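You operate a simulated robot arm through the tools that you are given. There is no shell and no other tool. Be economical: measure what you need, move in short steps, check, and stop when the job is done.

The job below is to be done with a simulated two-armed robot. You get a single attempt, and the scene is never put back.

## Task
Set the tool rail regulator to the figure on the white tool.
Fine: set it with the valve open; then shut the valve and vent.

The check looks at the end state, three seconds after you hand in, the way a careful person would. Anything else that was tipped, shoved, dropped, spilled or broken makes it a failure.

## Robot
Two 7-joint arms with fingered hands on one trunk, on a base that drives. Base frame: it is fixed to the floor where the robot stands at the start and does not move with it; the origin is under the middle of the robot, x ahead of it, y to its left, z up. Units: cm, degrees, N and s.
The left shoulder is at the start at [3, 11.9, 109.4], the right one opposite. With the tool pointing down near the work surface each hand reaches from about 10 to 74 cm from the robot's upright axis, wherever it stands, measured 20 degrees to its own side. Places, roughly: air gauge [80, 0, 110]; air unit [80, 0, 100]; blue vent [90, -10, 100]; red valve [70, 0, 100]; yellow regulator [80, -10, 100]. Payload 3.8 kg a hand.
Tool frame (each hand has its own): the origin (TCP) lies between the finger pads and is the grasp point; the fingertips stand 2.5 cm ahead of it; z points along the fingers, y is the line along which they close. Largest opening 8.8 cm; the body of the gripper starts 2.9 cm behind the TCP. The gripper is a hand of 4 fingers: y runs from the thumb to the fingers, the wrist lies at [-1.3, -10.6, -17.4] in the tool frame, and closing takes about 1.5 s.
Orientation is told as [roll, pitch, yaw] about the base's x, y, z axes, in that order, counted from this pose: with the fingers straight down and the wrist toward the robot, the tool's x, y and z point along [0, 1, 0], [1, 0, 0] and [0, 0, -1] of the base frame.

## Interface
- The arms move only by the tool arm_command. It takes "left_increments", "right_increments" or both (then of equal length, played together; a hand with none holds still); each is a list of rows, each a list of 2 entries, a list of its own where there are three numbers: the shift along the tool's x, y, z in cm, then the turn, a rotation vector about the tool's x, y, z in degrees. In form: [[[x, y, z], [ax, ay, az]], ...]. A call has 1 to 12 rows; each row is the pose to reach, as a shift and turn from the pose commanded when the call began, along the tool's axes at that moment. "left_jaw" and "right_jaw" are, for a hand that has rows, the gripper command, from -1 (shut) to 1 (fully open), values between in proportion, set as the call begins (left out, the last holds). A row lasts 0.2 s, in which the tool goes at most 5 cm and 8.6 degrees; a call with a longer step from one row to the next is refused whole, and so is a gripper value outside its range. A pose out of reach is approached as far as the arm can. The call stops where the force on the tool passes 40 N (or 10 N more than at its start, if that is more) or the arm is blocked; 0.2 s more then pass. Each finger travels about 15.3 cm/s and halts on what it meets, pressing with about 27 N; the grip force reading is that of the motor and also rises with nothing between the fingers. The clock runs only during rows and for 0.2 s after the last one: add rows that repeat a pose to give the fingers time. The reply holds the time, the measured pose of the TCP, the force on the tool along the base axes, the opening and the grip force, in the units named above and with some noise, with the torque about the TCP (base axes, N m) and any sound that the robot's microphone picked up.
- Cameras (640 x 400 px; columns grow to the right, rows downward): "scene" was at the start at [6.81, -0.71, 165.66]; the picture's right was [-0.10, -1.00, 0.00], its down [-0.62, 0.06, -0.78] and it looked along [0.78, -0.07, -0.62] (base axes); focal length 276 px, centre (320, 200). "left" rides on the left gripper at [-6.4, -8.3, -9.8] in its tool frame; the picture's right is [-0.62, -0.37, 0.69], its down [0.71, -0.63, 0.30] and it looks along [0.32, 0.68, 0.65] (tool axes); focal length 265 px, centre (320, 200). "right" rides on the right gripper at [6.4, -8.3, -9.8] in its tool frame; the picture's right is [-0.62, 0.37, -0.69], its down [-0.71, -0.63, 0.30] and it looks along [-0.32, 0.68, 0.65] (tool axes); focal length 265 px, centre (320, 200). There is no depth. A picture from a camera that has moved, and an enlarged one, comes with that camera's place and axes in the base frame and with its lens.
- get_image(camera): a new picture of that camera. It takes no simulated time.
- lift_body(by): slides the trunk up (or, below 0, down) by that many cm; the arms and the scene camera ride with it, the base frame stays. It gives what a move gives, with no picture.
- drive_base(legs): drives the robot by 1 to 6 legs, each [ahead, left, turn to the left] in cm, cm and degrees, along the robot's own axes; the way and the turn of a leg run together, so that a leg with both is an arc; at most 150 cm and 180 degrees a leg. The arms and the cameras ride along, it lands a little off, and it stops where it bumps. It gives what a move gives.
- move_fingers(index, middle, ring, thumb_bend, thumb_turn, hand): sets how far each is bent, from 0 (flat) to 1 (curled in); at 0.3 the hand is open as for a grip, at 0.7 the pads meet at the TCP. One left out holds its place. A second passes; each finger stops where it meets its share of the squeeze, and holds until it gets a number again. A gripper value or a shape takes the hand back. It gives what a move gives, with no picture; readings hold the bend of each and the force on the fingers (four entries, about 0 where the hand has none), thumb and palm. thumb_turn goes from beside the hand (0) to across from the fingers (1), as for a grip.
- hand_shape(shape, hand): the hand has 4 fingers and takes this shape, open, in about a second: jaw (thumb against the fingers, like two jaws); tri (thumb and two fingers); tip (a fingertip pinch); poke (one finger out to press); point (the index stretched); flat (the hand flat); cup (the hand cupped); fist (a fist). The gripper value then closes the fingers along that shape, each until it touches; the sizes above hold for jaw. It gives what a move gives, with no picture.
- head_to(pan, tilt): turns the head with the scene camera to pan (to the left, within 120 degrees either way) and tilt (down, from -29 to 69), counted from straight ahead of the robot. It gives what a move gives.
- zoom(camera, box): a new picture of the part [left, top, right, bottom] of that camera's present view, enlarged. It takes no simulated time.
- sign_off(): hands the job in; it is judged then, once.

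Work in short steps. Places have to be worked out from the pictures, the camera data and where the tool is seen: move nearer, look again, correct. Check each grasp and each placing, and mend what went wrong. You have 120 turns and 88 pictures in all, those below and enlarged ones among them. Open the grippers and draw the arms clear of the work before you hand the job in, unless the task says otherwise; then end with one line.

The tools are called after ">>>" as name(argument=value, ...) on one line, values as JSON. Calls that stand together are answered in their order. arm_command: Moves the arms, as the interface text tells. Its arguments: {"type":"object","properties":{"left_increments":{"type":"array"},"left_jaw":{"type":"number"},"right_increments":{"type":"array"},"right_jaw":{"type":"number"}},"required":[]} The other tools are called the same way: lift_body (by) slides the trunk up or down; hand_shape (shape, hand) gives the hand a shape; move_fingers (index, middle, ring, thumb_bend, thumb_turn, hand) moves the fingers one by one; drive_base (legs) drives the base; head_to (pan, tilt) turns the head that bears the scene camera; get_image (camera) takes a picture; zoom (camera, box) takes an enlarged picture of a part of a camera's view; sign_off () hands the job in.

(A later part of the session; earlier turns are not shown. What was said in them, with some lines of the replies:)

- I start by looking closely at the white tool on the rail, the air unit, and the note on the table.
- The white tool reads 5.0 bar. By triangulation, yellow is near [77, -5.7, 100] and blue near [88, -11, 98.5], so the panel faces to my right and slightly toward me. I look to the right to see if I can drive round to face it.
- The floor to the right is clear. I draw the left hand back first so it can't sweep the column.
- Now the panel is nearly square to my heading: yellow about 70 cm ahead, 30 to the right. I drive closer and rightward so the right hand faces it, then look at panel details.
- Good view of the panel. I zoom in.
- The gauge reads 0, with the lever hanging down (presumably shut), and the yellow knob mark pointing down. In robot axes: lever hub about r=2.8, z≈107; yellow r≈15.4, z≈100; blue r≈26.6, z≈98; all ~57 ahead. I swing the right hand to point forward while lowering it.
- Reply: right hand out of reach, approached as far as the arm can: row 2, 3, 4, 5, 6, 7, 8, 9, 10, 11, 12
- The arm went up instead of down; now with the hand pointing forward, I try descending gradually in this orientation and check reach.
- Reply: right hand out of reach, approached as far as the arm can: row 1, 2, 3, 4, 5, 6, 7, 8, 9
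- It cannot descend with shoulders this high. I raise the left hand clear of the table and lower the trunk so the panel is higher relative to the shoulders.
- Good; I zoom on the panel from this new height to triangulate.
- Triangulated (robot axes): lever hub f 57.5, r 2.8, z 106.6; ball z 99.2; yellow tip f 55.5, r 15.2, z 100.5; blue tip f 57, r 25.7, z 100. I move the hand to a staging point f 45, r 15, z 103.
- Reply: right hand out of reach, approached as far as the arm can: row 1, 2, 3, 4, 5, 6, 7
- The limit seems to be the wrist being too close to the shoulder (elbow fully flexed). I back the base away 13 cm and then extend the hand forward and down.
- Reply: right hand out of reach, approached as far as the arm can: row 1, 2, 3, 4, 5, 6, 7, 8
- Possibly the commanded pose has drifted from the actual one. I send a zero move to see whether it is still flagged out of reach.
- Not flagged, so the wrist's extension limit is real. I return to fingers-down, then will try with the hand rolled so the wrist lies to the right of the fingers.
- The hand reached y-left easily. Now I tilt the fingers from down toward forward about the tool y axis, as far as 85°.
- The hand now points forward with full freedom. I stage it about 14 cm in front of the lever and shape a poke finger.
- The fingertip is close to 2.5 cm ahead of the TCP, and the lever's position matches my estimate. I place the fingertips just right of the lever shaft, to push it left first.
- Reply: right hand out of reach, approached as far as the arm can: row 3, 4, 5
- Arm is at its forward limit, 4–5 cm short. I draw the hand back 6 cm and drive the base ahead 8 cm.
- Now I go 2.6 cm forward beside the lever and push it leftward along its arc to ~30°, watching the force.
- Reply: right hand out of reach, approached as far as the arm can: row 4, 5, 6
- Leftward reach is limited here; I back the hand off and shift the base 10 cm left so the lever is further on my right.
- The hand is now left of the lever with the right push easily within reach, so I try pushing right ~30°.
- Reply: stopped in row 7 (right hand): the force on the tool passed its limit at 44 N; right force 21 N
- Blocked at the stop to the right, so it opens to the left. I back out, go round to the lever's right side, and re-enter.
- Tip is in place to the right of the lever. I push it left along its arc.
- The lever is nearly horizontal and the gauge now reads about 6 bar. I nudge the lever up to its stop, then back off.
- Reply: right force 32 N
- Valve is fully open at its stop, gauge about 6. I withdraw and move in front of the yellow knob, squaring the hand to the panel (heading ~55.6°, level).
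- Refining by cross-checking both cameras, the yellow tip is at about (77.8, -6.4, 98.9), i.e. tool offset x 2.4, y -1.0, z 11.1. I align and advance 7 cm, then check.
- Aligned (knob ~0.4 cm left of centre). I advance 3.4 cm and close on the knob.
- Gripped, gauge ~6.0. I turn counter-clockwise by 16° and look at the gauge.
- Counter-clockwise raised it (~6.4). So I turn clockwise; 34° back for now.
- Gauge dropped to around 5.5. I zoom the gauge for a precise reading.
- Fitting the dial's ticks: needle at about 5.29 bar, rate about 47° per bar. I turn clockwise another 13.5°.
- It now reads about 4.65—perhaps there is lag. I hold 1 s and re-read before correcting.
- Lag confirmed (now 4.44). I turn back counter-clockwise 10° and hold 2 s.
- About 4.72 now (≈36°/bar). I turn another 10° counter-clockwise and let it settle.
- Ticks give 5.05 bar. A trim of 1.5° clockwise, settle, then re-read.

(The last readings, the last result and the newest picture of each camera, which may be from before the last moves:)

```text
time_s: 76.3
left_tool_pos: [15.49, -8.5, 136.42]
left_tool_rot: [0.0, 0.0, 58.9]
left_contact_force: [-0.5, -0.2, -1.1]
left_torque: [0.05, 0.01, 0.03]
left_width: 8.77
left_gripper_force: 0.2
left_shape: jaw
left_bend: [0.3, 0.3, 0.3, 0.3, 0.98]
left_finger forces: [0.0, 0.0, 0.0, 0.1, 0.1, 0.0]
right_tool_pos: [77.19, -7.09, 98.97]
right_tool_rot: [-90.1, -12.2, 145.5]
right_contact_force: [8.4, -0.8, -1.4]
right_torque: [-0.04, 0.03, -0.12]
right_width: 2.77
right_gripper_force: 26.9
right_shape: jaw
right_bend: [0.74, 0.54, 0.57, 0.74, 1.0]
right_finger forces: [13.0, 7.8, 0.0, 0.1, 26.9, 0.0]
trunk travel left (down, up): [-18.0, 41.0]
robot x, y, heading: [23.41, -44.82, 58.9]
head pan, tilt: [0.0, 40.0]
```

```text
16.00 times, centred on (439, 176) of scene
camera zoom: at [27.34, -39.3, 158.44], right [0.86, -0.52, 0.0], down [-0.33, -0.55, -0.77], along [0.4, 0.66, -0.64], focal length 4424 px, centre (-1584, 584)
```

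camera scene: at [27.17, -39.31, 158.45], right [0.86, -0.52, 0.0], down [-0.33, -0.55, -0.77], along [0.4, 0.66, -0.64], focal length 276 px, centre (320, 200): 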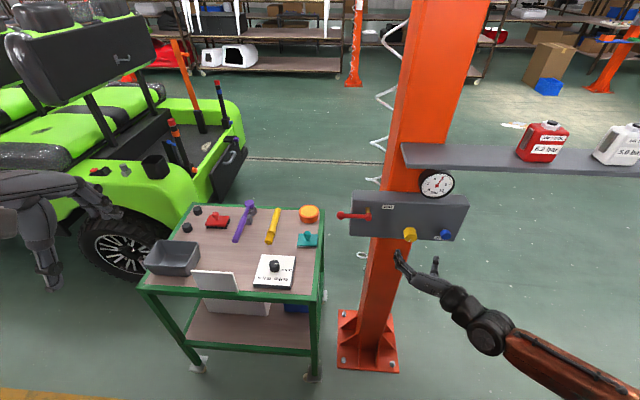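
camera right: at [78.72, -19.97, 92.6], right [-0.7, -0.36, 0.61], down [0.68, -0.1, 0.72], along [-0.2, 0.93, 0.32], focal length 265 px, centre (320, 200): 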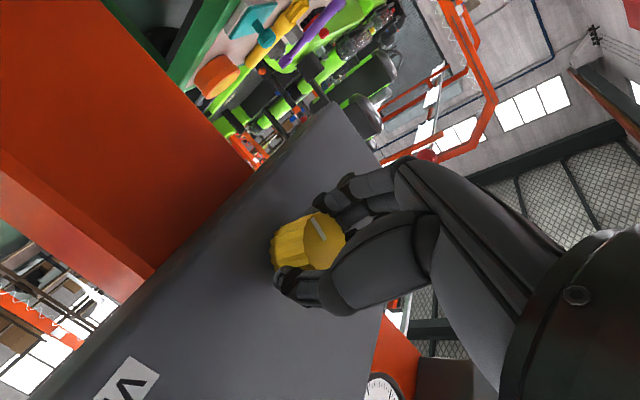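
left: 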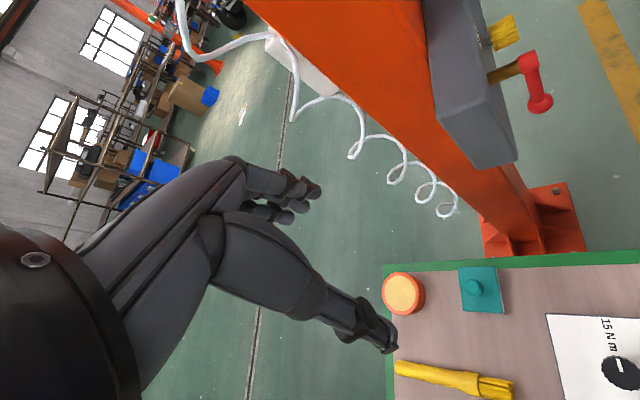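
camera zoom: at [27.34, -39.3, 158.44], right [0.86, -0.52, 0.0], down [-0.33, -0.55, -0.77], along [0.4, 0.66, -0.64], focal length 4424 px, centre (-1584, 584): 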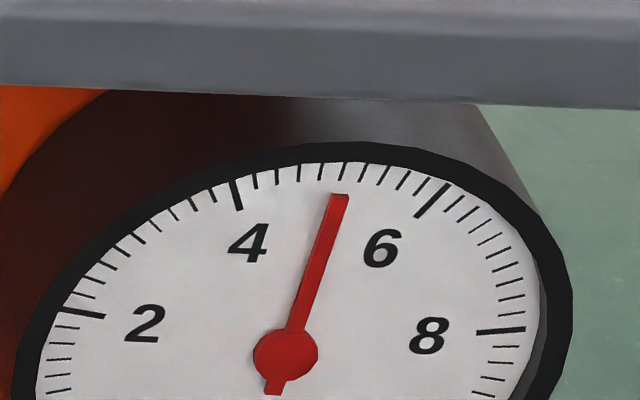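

Reads 5.00. I release the knob by opening the jaw in place, back out, and re-read.

>>> arm_command(right_increments=[[[0, 0, 0], [0, 0, 0]], [[0, 0, 0], [0, 0, 0]], [[0, 0, 0], [0, 0, 0]], [[0, 0, 0], [0, 0, 0]], [[0, 0, 0], [0, 0, 0]], [[0, 0, 0], [0, 0, 0]], [[0, 0, -3], [0, 0, 0]], [[0, 0, -6], [0, 0, 0]], [[0, 0, -10], [0, 0, 0]], [[0, 0, -12], [0, 0, 0]]], right_jaw=1)

>>> zoom(camera="scene", box=[423, 166, 455, 186])

>>> get_image(camera="scene")

```text
time_s: 78.5
left_tool_pos: [15.38, -8.49, 136.65]
left_tool_rot: [0.0, 0.0, 59.0]
left_contact_force: [-0.4, 0.2, 0.3]
left_torque: [0.0, -0.02, -0.01]
left_width: 8.77
left_gripper_force: 0.0
left_shape: jaw
left_bend: [0.3, 0.3, 0.3, 0.3, 0.98]
left_finger forces: [0.0, 0.1, 0.0, 0.0, 0.0, 0.0]
right_tool_pos: [70.29, -17.06, 98.97]
right_tool_rot: [-90.2, -12.2, 145.6]
right_contact_force: [0.2, 0.4, -1.0]
right_torque: [0.02, 0.01, 0.03]
right_width: 8.76
right_gripper_force: 0.1
right_shape: jaw
right_bend: [0.3, 0.3, 0.3, 0.3, 0.98]
right_finger forces: [0.1, 0.0, 0.0, 0.0, 0.0, 0.0]
trunk travel left (down, up): [-18.0, 41.0]
robot x, y, heading: [23.56, -45.08, 58.8]
head pan, tilt: [0.0, 40.0]
```

```text
16.00 times, centred on (439, 176) of scene
camera zoom: at [27.17, -39.31, 158.45], right [0.86, -0.52, 0.0], down [-0.33, -0.55, -0.77], along [0.4, 0.66, -0.64], focal length 4424 px, centre (-1584, 584)
```

zoom: 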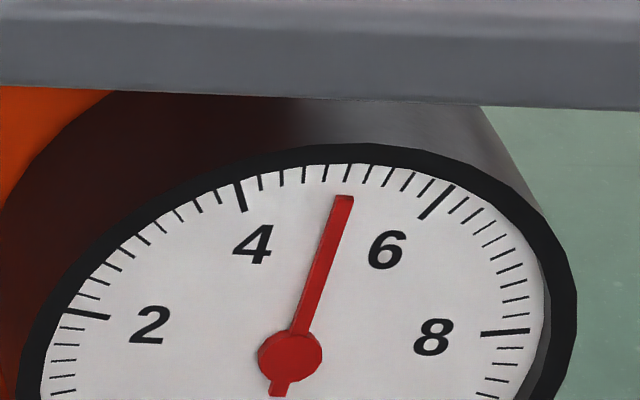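

```text
39 pictures are left
camera scene: at [27.17, -39.31, 158.45], right [0.86, -0.52, 0.0], down [-0.33, -0.55, -0.77], along [0.4, 0.66, -0.64], focal length 276 px, centre (320, 200)
```

scene: 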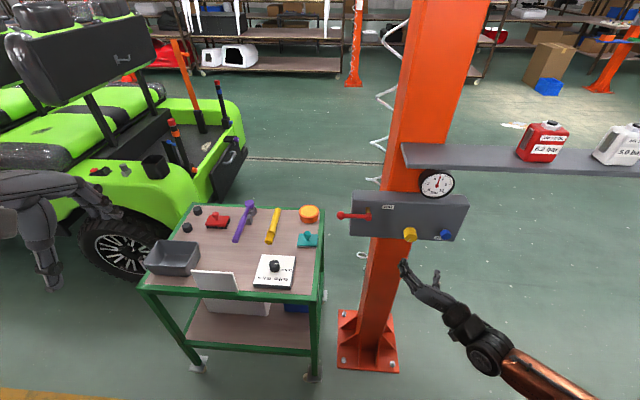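

Reading holds at 5.0 after release. Now to shut the valve I stage the hand with poke shape above-left in front of the lever.

>>> arm_command(right_increments=[[[-1.5, 4, 0], [0, 0, -3]], [[-3, 8, 0.5], [0, 0, -6]], [[-5, 12, 1.5], [0, 0, -9]], [[-7, 16, 2.5], [0, 0, -12]], [[-9, 20, 3.7], [0, 0, -12]], [[-9, 20, 3.7], [0, 0, -12]]])

>>> hand_shape(hand="right", shape="poke")

>>> get_image(camera="right")

>>> zoom(camera="scene", box=[310, 150, 502, 270])

```text
time_s: 79.9
left_tool_pos: [15.47, -8.58, 136.56]
left_tool_rot: [0.0, 0.0, 58.9]
left_contact_force: [0.1, 1.0, 0.3]
left_torque: [-0.01, -0.02, -0.02]
left_width: 8.77
left_gripper_force: 0.0
left_shape: jaw
left_bend: [0.3, 0.3, 0.3, 0.3, 0.98]
left_finger forces: [0.1, 0.0, 0.1, 0.0, 0.0, 0.0]
right_tool_pos: [57.85, -4.06, 112.05]
right_tool_rot: [-90.2, -0.1, 145.5]
right_contact_force: [-0.7, -0.5, -0.3]
right_torque: [0.03, -0.03, 0.02]
right_width: 8.79
right_gripper_force: 0.1
right_shape: jaw
right_bend: [0.3, 0.3, 0.3, 0.3, 0.98]
right_finger forces: [0.1, 0.0, 0.0, 0.0, 0.0, 0.0]
trunk travel left (down, up): [-18.0, 41.0]
robot x, y, heading: [23.48, -44.79, 58.8]
head pan, tilt: [0.0, 40.0]
```

```text
time_s: 80.8
left_tool_pos: [15.33, -8.64, 136.46]
left_tool_rot: [0.0, 0.0, 58.8]
left_contact_force: [-0.5, -0.2, 0.7]
left_torque: [-0.01, 0.01, -0.01]
left_width: 8.76
left_gripper_force: 0.1
left_shape: jaw
left_bend: [0.3, 0.3, 0.3, 0.3, 0.98]
left_finger forces: [0.1, 0.0, 0.1, 0.1, 0.0, 0.0]
right_tool_pos: [57.83, -4.13, 111.93]
right_tool_rot: [-90.3, -0.1, 145.6]
right_contact_force: [-0.3, 0.6, -0.1]
right_torque: [0.02, 0.0, -0.01]
right_width: 0.0
right_gripper_force: 0.0
right_shape: poke
right_bend: [0.7, 0.7, 0.99, 1.0, 1.0]
right_finger forces: [0.1, 0.0, 0.0, 0.0, 0.0, 0.1]
trunk travel left (down, up): [-18.0, 41.0]
robot x, y, heading: [23.42, -45.14, 58.7]
head pan, tilt: [0.0, 40.0]
```

```text
38 pictures are left
camera right: at [59.22, -16.91, 105.5], right [-0.7, -0.36, 0.62], down [0.69, -0.11, 0.71], along [-0.19, 0.92, 0.33], focal length 265 px, centre (320, 200)
```

right: 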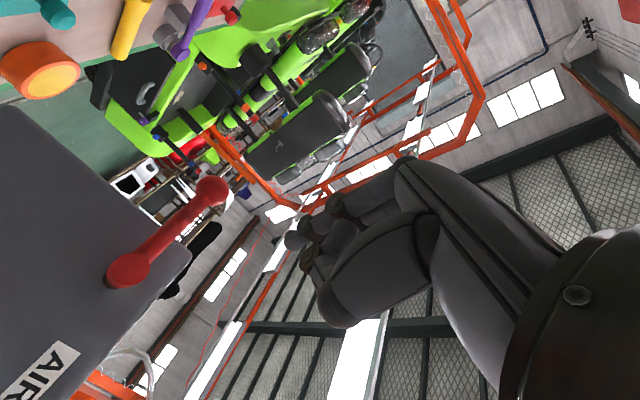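

```text
3.33 times, centred on (406, 210) of scene
camera zoom: at [27.18, -39.31, 158.45], right [0.86, -0.52, 0.0], down [-0.33, -0.55, -0.77], along [0.4, 0.66, -0.64], focal length 922 px, centre (33, 167)
```

zoom: 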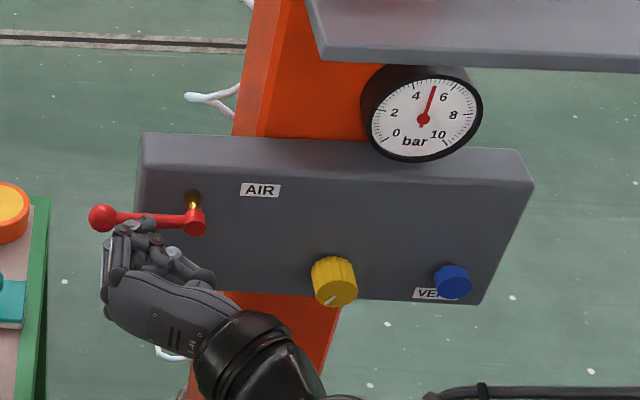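

Lever geometry confirmed. I insert above the lever and sweep down, then right, along the arc.

>>> arm_command(right_increments=[[[0, 0, 3.7], [0, 0, 0]], [[0, 0, 7.3], [0, 0, 0]], [[2, 0, 7.3], [0, 0, 0]], [[3.5, 0, 7.3], [0, 0, 0]], [[5, 0, 7.3], [0, 0, 0]], [[6, 0, 7.3], [0, 0, 0]], [[7, -0.2, 7.3], [0, 0, 0]], [[8, -0.6, 7.3], [0, 0, 0]], [[8.8, -1.2, 7.3], [0, 0, 0]], [[9.3, -2, 7.3], [0, 0, 0]], [[9.7, -2.8, 7.3], [0, 0, 0]], [[9.8, -3.4, 7.3], [0, 0, 0]]])

>>> zoom(camera="scene", box=[310, 150, 502, 270])

>>> get_image(camera="right")

```text
time_s: 83.4
left_tool_pos: [15.29, -8.43, 136.37]
left_tool_rot: [0.0, 0.1, 58.9]
left_contact_force: [-0.3, -0.8, 0.7]
left_torque: [-0.01, 0.0, 0.0]
left_width: 8.76
left_gripper_force: 0.1
left_shape: jaw
left_bend: [0.3, 0.3, 0.3, 0.3, 0.98]
left_finger forces: [0.0, 0.0, 0.0, 0.1, 0.0, 0.0]
right_tool_pos: [64.58, 0.14, 102.1]
right_tool_rot: [-90.2, -0.1, 145.7]
right_contact_force: [0.1, 2.2, 1.0]
right_torque: [0.02, -0.01, 0.05]
right_width: 0.0
right_gripper_force: 0.0
right_shape: poke
right_bend: [0.7, 0.7, 0.99, 1.0, 1.0]
right_finger forces: [1.7, 0.2, 0.0, 0.1, 0.0, 0.1]
trunk travel left (down, up): [-18.0, 41.0]
robot x, y, heading: [23.47, -44.36, 58.7]
head pan, tilt: [0.0, 40.0]
```

```text
3.33 times, centred on (406, 210) of scene
camera zoom: at [27.16, -39.28, 158.44], right [0.86, -0.52, 0.0], down [-0.33, -0.55, -0.77], along [0.4, 0.66, -0.64], focal length 922 px, centre (33, 167)
```

zoom: 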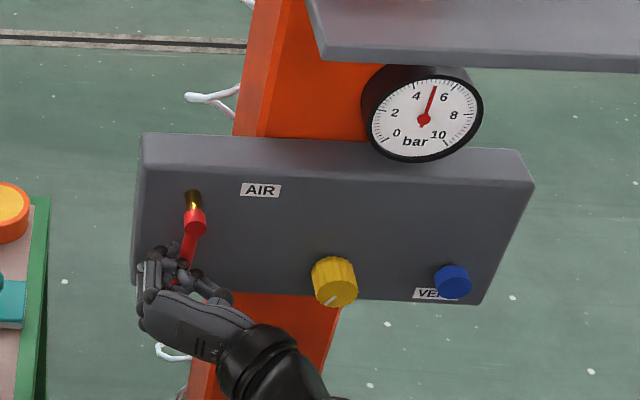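

```text
35 pictures are left
camera right: at [66.05, -12.7, 95.81], right [-0.7, -0.36, 0.62], down [0.69, -0.11, 0.71], along [-0.19, 0.92, 0.33], focal length 265 px, centre (320, 200)
```

right: 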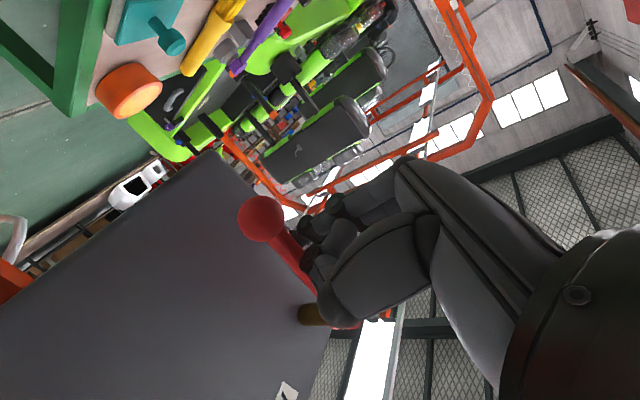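

Lever is almost down. I push right until the stop gives force.

>>> arm_command(right_increments=[[[0, -0.5, 0], [0, 0, 0]], [[0, -1, 0], [0, 0, 0]], [[0, -1.5, 0], [0, 0, 0]], [[0, -2, 0], [0, 0, 0]], [[0, -2.5, 0], [0, 0, 0]], [[0, -3, 0], [0, 0, 0]]])

>>> zoom(camera="scene", box=[310, 150, 502, 270])

```text
time_s: 84.5
left_tool_pos: [15.05, -8.13, 136.41]
left_tool_rot: [-0.2, 0.1, 59.0]
left_contact_force: [0.8, -0.2, -0.3]
left_torque: [0.01, 0.02, 0.01]
left_width: 8.78
left_gripper_force: 0.1
left_shape: jaw
left_bend: [0.3, 0.3, 0.3, 0.3, 0.98]
left_finger forces: [0.1, 0.0, 0.0, 0.1, 0.0, 0.1]
right_tool_pos: [65.33, -0.16, 102.2]
right_tool_rot: [-90.0, -0.4, 147.2]
right_contact_force: [-13.0, 19.0, -2.2]
right_torque: [0.02, 0.05, 0.4]
right_width: 0.01
right_gripper_force: 0.1
right_shape: poke
right_bend: [0.7, 0.7, 0.99, 1.0, 1.0]
right_finger forces: [13.8, 8.8, 0.0, 0.1, 0.0, 0.1]
trunk travel left (down, up): [-18.0, 41.0]
robot x, y, heading: [23.66, -44.73, 59.1]
head pan, tilt: [0.0, 40.0]
stopped in row 5 (right hand): the force on the tool passed its limit at 42 N (the readings are from after the stop); the commanded pose is now the measured one
```

```text
3.33 times, centred on (406, 210) of scene
camera zoom: at [27.11, -38.86, 158.43], right [0.86, -0.51, 0.0], down [-0.33, -0.55, -0.76], along [0.39, 0.66, -0.64], focal length 922 px, centre (33, 167)
```

zoom: 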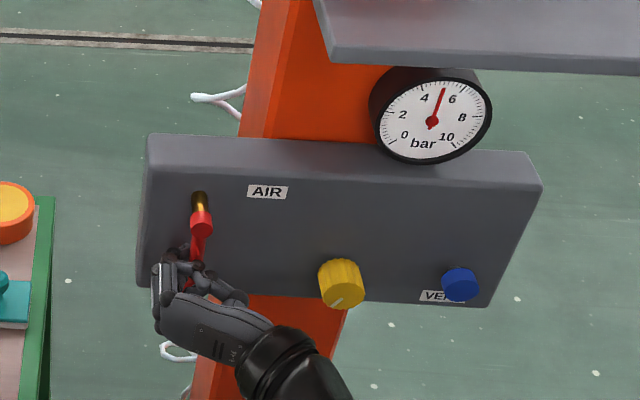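

Valve is shut against its stop. I withdraw and move in front of the blue vent.

>>> arm_command(right_increments=[[[0, 1.5, 0], [0, 0, 0]], [[0, 1.5, -4], [0, 0, 0]], [[0, 0.5, -8], [0, 0, 0]], [[0, -4, -10], [0, 0, 0]], [[1, -8.5, -10], [1.5, 0, 0]], [[2, -13, -10], [1.5, 0, 0]], [[3, -17.5, -9], [1.5, 0, 0]], [[3.7, -21, -7], [1.5, 0, 0]], [[3.7, -24.4, -5], [1.5, 0, 0]], [[3.7, -24.4, -5], [1.5, 0, 0]]])

>>> get_image(camera="right")

>>> zoom(camera="scene", box=[320, 150, 512, 270])

```text
time_s: 86.7
left_tool_pos: [15.18, -8.56, 136.53]
left_tool_rot: [0.0, 0.0, 58.9]
left_contact_force: [0.0, -0.4, -0.7]
left_torque: [-0.01, 0.0, 0.01]
left_width: 8.78
left_gripper_force: 0.1
left_shape: jaw
left_bend: [0.3, 0.3, 0.3, 0.3, 0.98]
left_finger forces: [0.0, 0.0, 0.1, 0.0, 0.0, 0.1]
right_tool_pos: [83.17, -18.27, 98.53]
right_tool_rot: [-90.1, -0.1, 145.0]
right_contact_force: [-0.6, 0.3, -0.1]
right_torque: [-0.01, -0.01, 0.01]
right_width: 0.01
right_gripper_force: 0.0
right_shape: poke
right_bend: [0.7, 0.7, 0.99, 1.0, 1.0]
right_finger forces: [0.0, 0.1, 0.1, 0.0, 0.1, 0.0]
trunk travel left (down, up): [-18.0, 41.0]
robot x, y, heading: [23.66, -45.1, 58.9]
head pan, tilt: [0.0, 40.0]
```

```text
33 pictures are left
camera right: at [84.5, -31.1, 92.22], right [-0.7, -0.36, 0.62], down [0.69, -0.12, 0.71], along [-0.18, 0.93, 0.33], focal length 265 px, centre (320, 200)
```

right: 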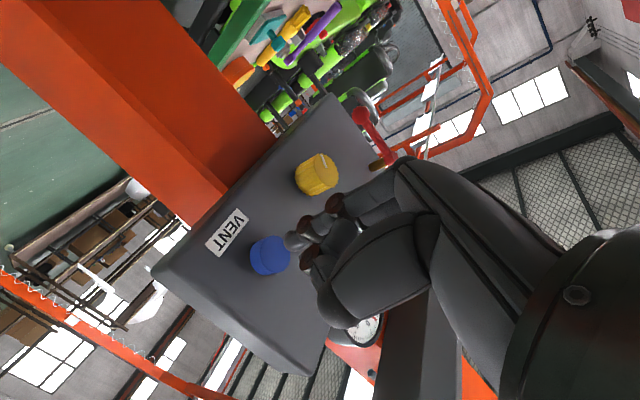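

```text
3.33 times, centred on (416, 210) of scene
camera zoom: at [27.09, -39.29, 158.45], right [0.86, -0.51, 0.0], down [-0.33, -0.55, -0.77], along [0.39, 0.66, -0.64], focal length 922 px, centre (0, 167)
```

zoom: 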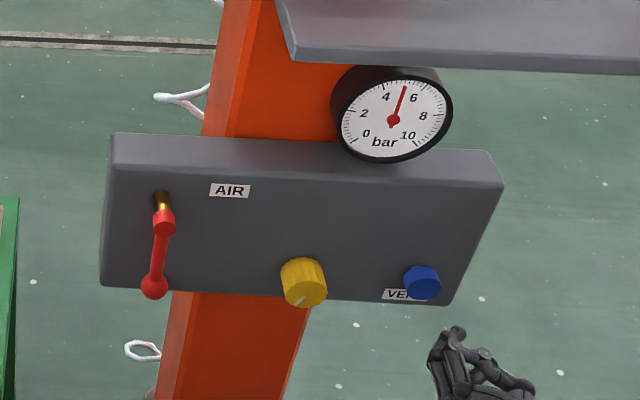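

Valve shut, gauge still 5. Blue tip is at tool offset about (-1, 1.35, 7); the fingertip at (0.7, 0.35, 2.5). I align and advance 3.5 cm, then check.

>>> arm_command(right_increments=[[[-1.7, 1, 0], [0, 0, 0]], [[-1.7, 1, 2], [0, 0, 0]], [[-1.7, 1, 3.3], [0, 0, 0]], [[-1.7, 1, 3.3], [0, 0, 0]]])

>>> get_image(camera="right")

>>> zoom(camera="scene", box=[400, 190, 496, 250])

```text
time_s: 87.7
left_tool_pos: [15.25, -8.52, 136.59]
left_tool_rot: [0.1, -0.1, 59.0]
left_contact_force: [-0.3, -0.2, 0.4]
left_torque: [-0.02, 0.0, 0.01]
left_width: 8.74
left_gripper_force: 0.0
left_shape: jaw
left_bend: [0.3, 0.3, 0.3, 0.3, 0.98]
left_finger forces: [0.0, 0.1, 0.0, 0.0, 0.0, 0.0]
right_tool_pos: [84.35, -15.0, 100.18]
right_tool_rot: [-90.1, -0.2, 145.0]
right_contact_force: [0.0, -0.6, -0.6]
right_torque: [0.02, 0.01, 0.03]
right_width: 0.0
right_gripper_force: 0.0
right_shape: poke
right_bend: [0.7, 0.7, 0.99, 1.0, 1.0]
right_finger forces: [0.1, 0.0, 0.0, 0.1, 0.0, 0.0]
trunk travel left (down, up): [-18.0, 41.0]
robot x, y, heading: [23.04, -44.8, 58.9]
head pan, tilt: [0.0, 40.0]
```

```text
31 pictures are left
camera right: at [85.54, -27.79, 93.75], right [-0.7, -0.36, 0.62], down [0.69, -0.12, 0.71], along [-0.18, 0.93, 0.33], focal length 265 px, centre (320, 200)
```

right: 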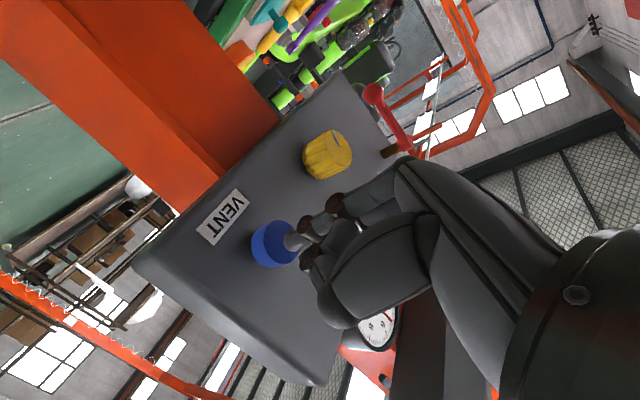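

```text
6.67 times, centred on (448, 220) of scene
camera zoom: at [27.14, -39.27, 158.45], right [0.86, -0.51, 0.0], down [-0.33, -0.55, -0.77], along [0.39, 0.66, -0.64], focal length 1843 px, centre (-533, 67)
```

zoom: 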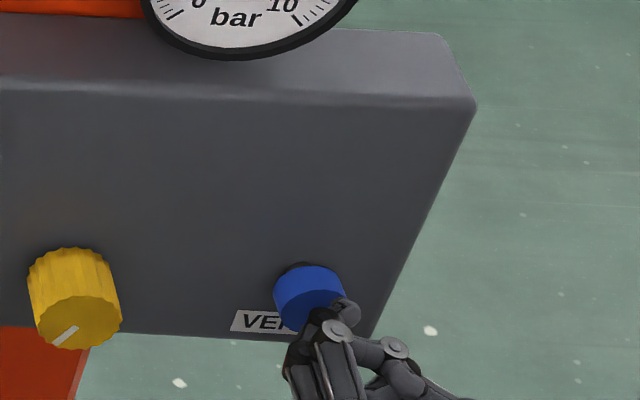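

Tip is just in front of the button, slightly right. I shift left 0.7 cm and press in small steps.

>>> arm_command(right_increments=[[[0, 0.7, 0.3], [0, 0, 0]], [[0, 0.7, 0.7], [0, 0, 0]], [[0, 0.7, 1.1], [0, 0, 0]], [[0, 0.7, 1.5], [0, 0, 0]], [[0, 0.7, 1.9], [0, 0, 0]], [[0, 0.7, 1.9], [0, 0, 0]]])

>>> zoom(camera="scene", box=[400, 160, 496, 250])

```text
time_s: 89.1
left_tool_pos: [14.97, -8.77, 136.61]
left_tool_rot: [0.0, -0.2, 58.9]
left_contact_force: [-0.1, -0.1, 0.5]
left_torque: [0.02, -0.01, -0.01]
left_width: 8.73
left_gripper_force: 0.0
left_shape: jaw
left_bend: [0.3, 0.3, 0.3, 0.3, 0.98]
left_finger forces: [0.0, 0.0, 0.0, 0.1, 0.0, 0.1]
right_tool_pos: [84.55, -13.19, 100.23]
right_tool_rot: [-90.2, -0.3, 145.0]
right_contact_force: [-16.1, -18.7, -4.1]
right_torque: [-0.02, 0.0, 0.04]
right_width: 0.02
right_gripper_force: 0.1
right_shape: poke
right_bend: [0.7, 0.7, 0.99, 1.0, 1.0]
right_finger forces: [7.9, 16.6, 0.0, 0.0, 0.0, 0.0]
trunk travel left (down, up): [-18.0, 41.0]
robot x, y, heading: [23.26, -45.06, 58.7]
head pan, tilt: [0.0, 40.0]
heard: click
```

```text
4.44 times, centred on (448, 205) of scene
camera zoom: at [26.87, -39.61, 158.46], right [0.86, -0.52, 0.0], down [-0.33, -0.55, -0.77], along [0.4, 0.66, -0.64], focal length 1229 px, centre (-249, 178)
```

zoom: 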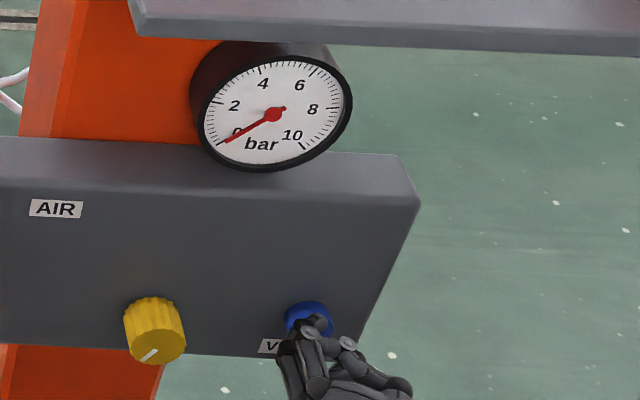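

Click heard, and the gauge has fallen to 0. I hold a moment longer, then withdraw well clear.

>>> arm_command(right_increments=[[[0, 0, 0], [0, 0, 0]], [[0, 0, 0], [0, 0, 0]], [[0, 0, 0], [0, 0, 0]], [[0, 0, 0], [0, 0, 0]], [[0, 0, 0], [0, 0, 0]], [[0, 0, -3], [0, 0, 0]], [[0, -1, -7], [0, 0, 0]], [[0, -3, -11], [0, 0, 0]], [[0, -6, -15], [0, 0, 0]], [[0, -9, -18], [0, 0, 0]], [[0, -9, -20], [0, 0, 0]]])

>>> hand_shape(hand="right", shape="jaw")

>>> get_image(camera="scene")

>>> zoom(camera="scene", box=[320, 150, 512, 270])

```text
time_s: 91.5
left_tool_pos: [15.15, -8.61, 136.51]
left_tool_rot: [0.0, -0.2, 59.0]
left_contact_force: [-0.4, 0.3, -0.1]
left_torque: [0.0, 0.0, 0.0]
left_width: 8.77
left_gripper_force: 0.1
left_shape: jaw
left_bend: [0.3, 0.3, 0.3, 0.3, 0.98]
left_finger forces: [0.1, 0.0, 0.0, 0.0, 0.0, 0.1]
right_tool_pos: [80.72, -34.6, 100.32]
right_tool_rot: [-90.2, -0.3, 145.0]
right_contact_force: [0.2, -0.1, -0.4]
right_torque: [0.0, 0.02, -0.02]
right_width: 0.0
right_gripper_force: 0.1
right_shape: poke
right_bend: [0.7, 0.7, 0.99, 1.0, 1.0]
right_finger forces: [0.0, 0.0, 0.0, 0.0, 0.0, 0.1]
trunk travel left (down, up): [-18.0, 41.0]
robot x, y, heading: [23.12, -45.64, 59.0]
head pan, tilt: [0.0, 40.0]
```

```text
time_s: 92.4
left_tool_pos: [15.23, -8.47, 136.53]
left_tool_rot: [0.0, -0.1, 59.0]
left_contact_force: [-0.4, -0.2, -0.5]
left_torque: [-0.01, -0.02, -0.02]
left_width: 8.78
left_gripper_force: 0.1
left_shape: jaw
left_bend: [0.3, 0.3, 0.3, 0.3, 0.98]
left_finger forces: [0.0, 0.1, 0.0, 0.0, 0.0, 0.0]
right_tool_pos: [80.82, -34.5, 100.29]
right_tool_rot: [-90.2, -0.2, 144.9]
right_contact_force: [-0.4, 0.8, 0.8]
right_torque: [-0.01, -0.03, 0.0]
right_width: 8.78
right_gripper_force: 0.0
right_shape: jaw
right_bend: [0.3, 0.3, 0.3, 0.3, 0.98]
right_finger forces: [0.0, 0.0, 0.0, 0.0, 0.0, 0.0]
trunk travel left (down, up): [-18.0, 41.0]
robot x, y, heading: [23.7, -45.02, 58.9]
head pan, tilt: [0.0, 40.0]
```

```text
28 pictures are left
camera scene: at [27.12, -39.28, 158.45], right [0.86, -0.51, 0.0], down [-0.33, -0.55, -0.77], along [0.39, 0.66, -0.64], focal length 276 px, centre (320, 200)
```

scene: 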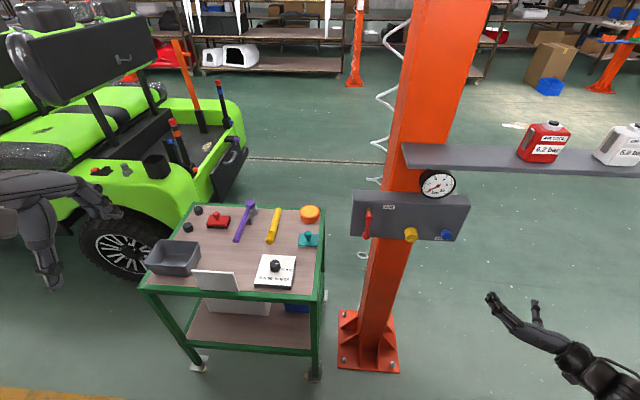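

```text
3.33 times, centred on (416, 210) of scene
camera zoom: at [27.12, -39.28, 158.45], right [0.86, -0.51, 0.0], down [-0.33, -0.55, -0.77], along [0.39, 0.66, -0.64], focal length 922 px, centre (0, 167)
```

zoom: 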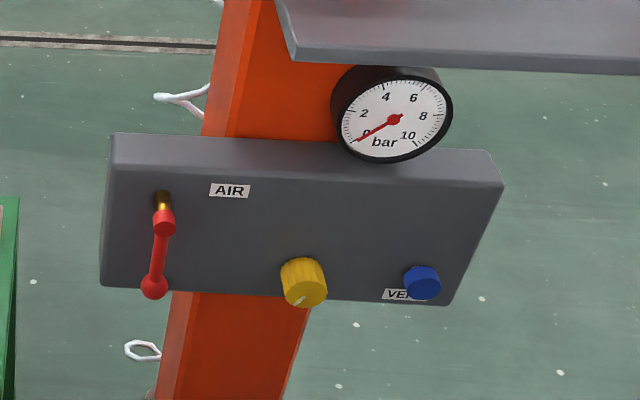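

Valve shut, gauge at 0, regulator left at the 5.0 setting, and both hands are open and clear with nothing disturbed. I hand in.

>>> sign_off()

```text
The job is handed in.
```

The tool rail regulator is set to 5.0 bar, the figure on the white tool. I set it with the valve open, then shut the valve and vented the line, and the gauge now reads 0.
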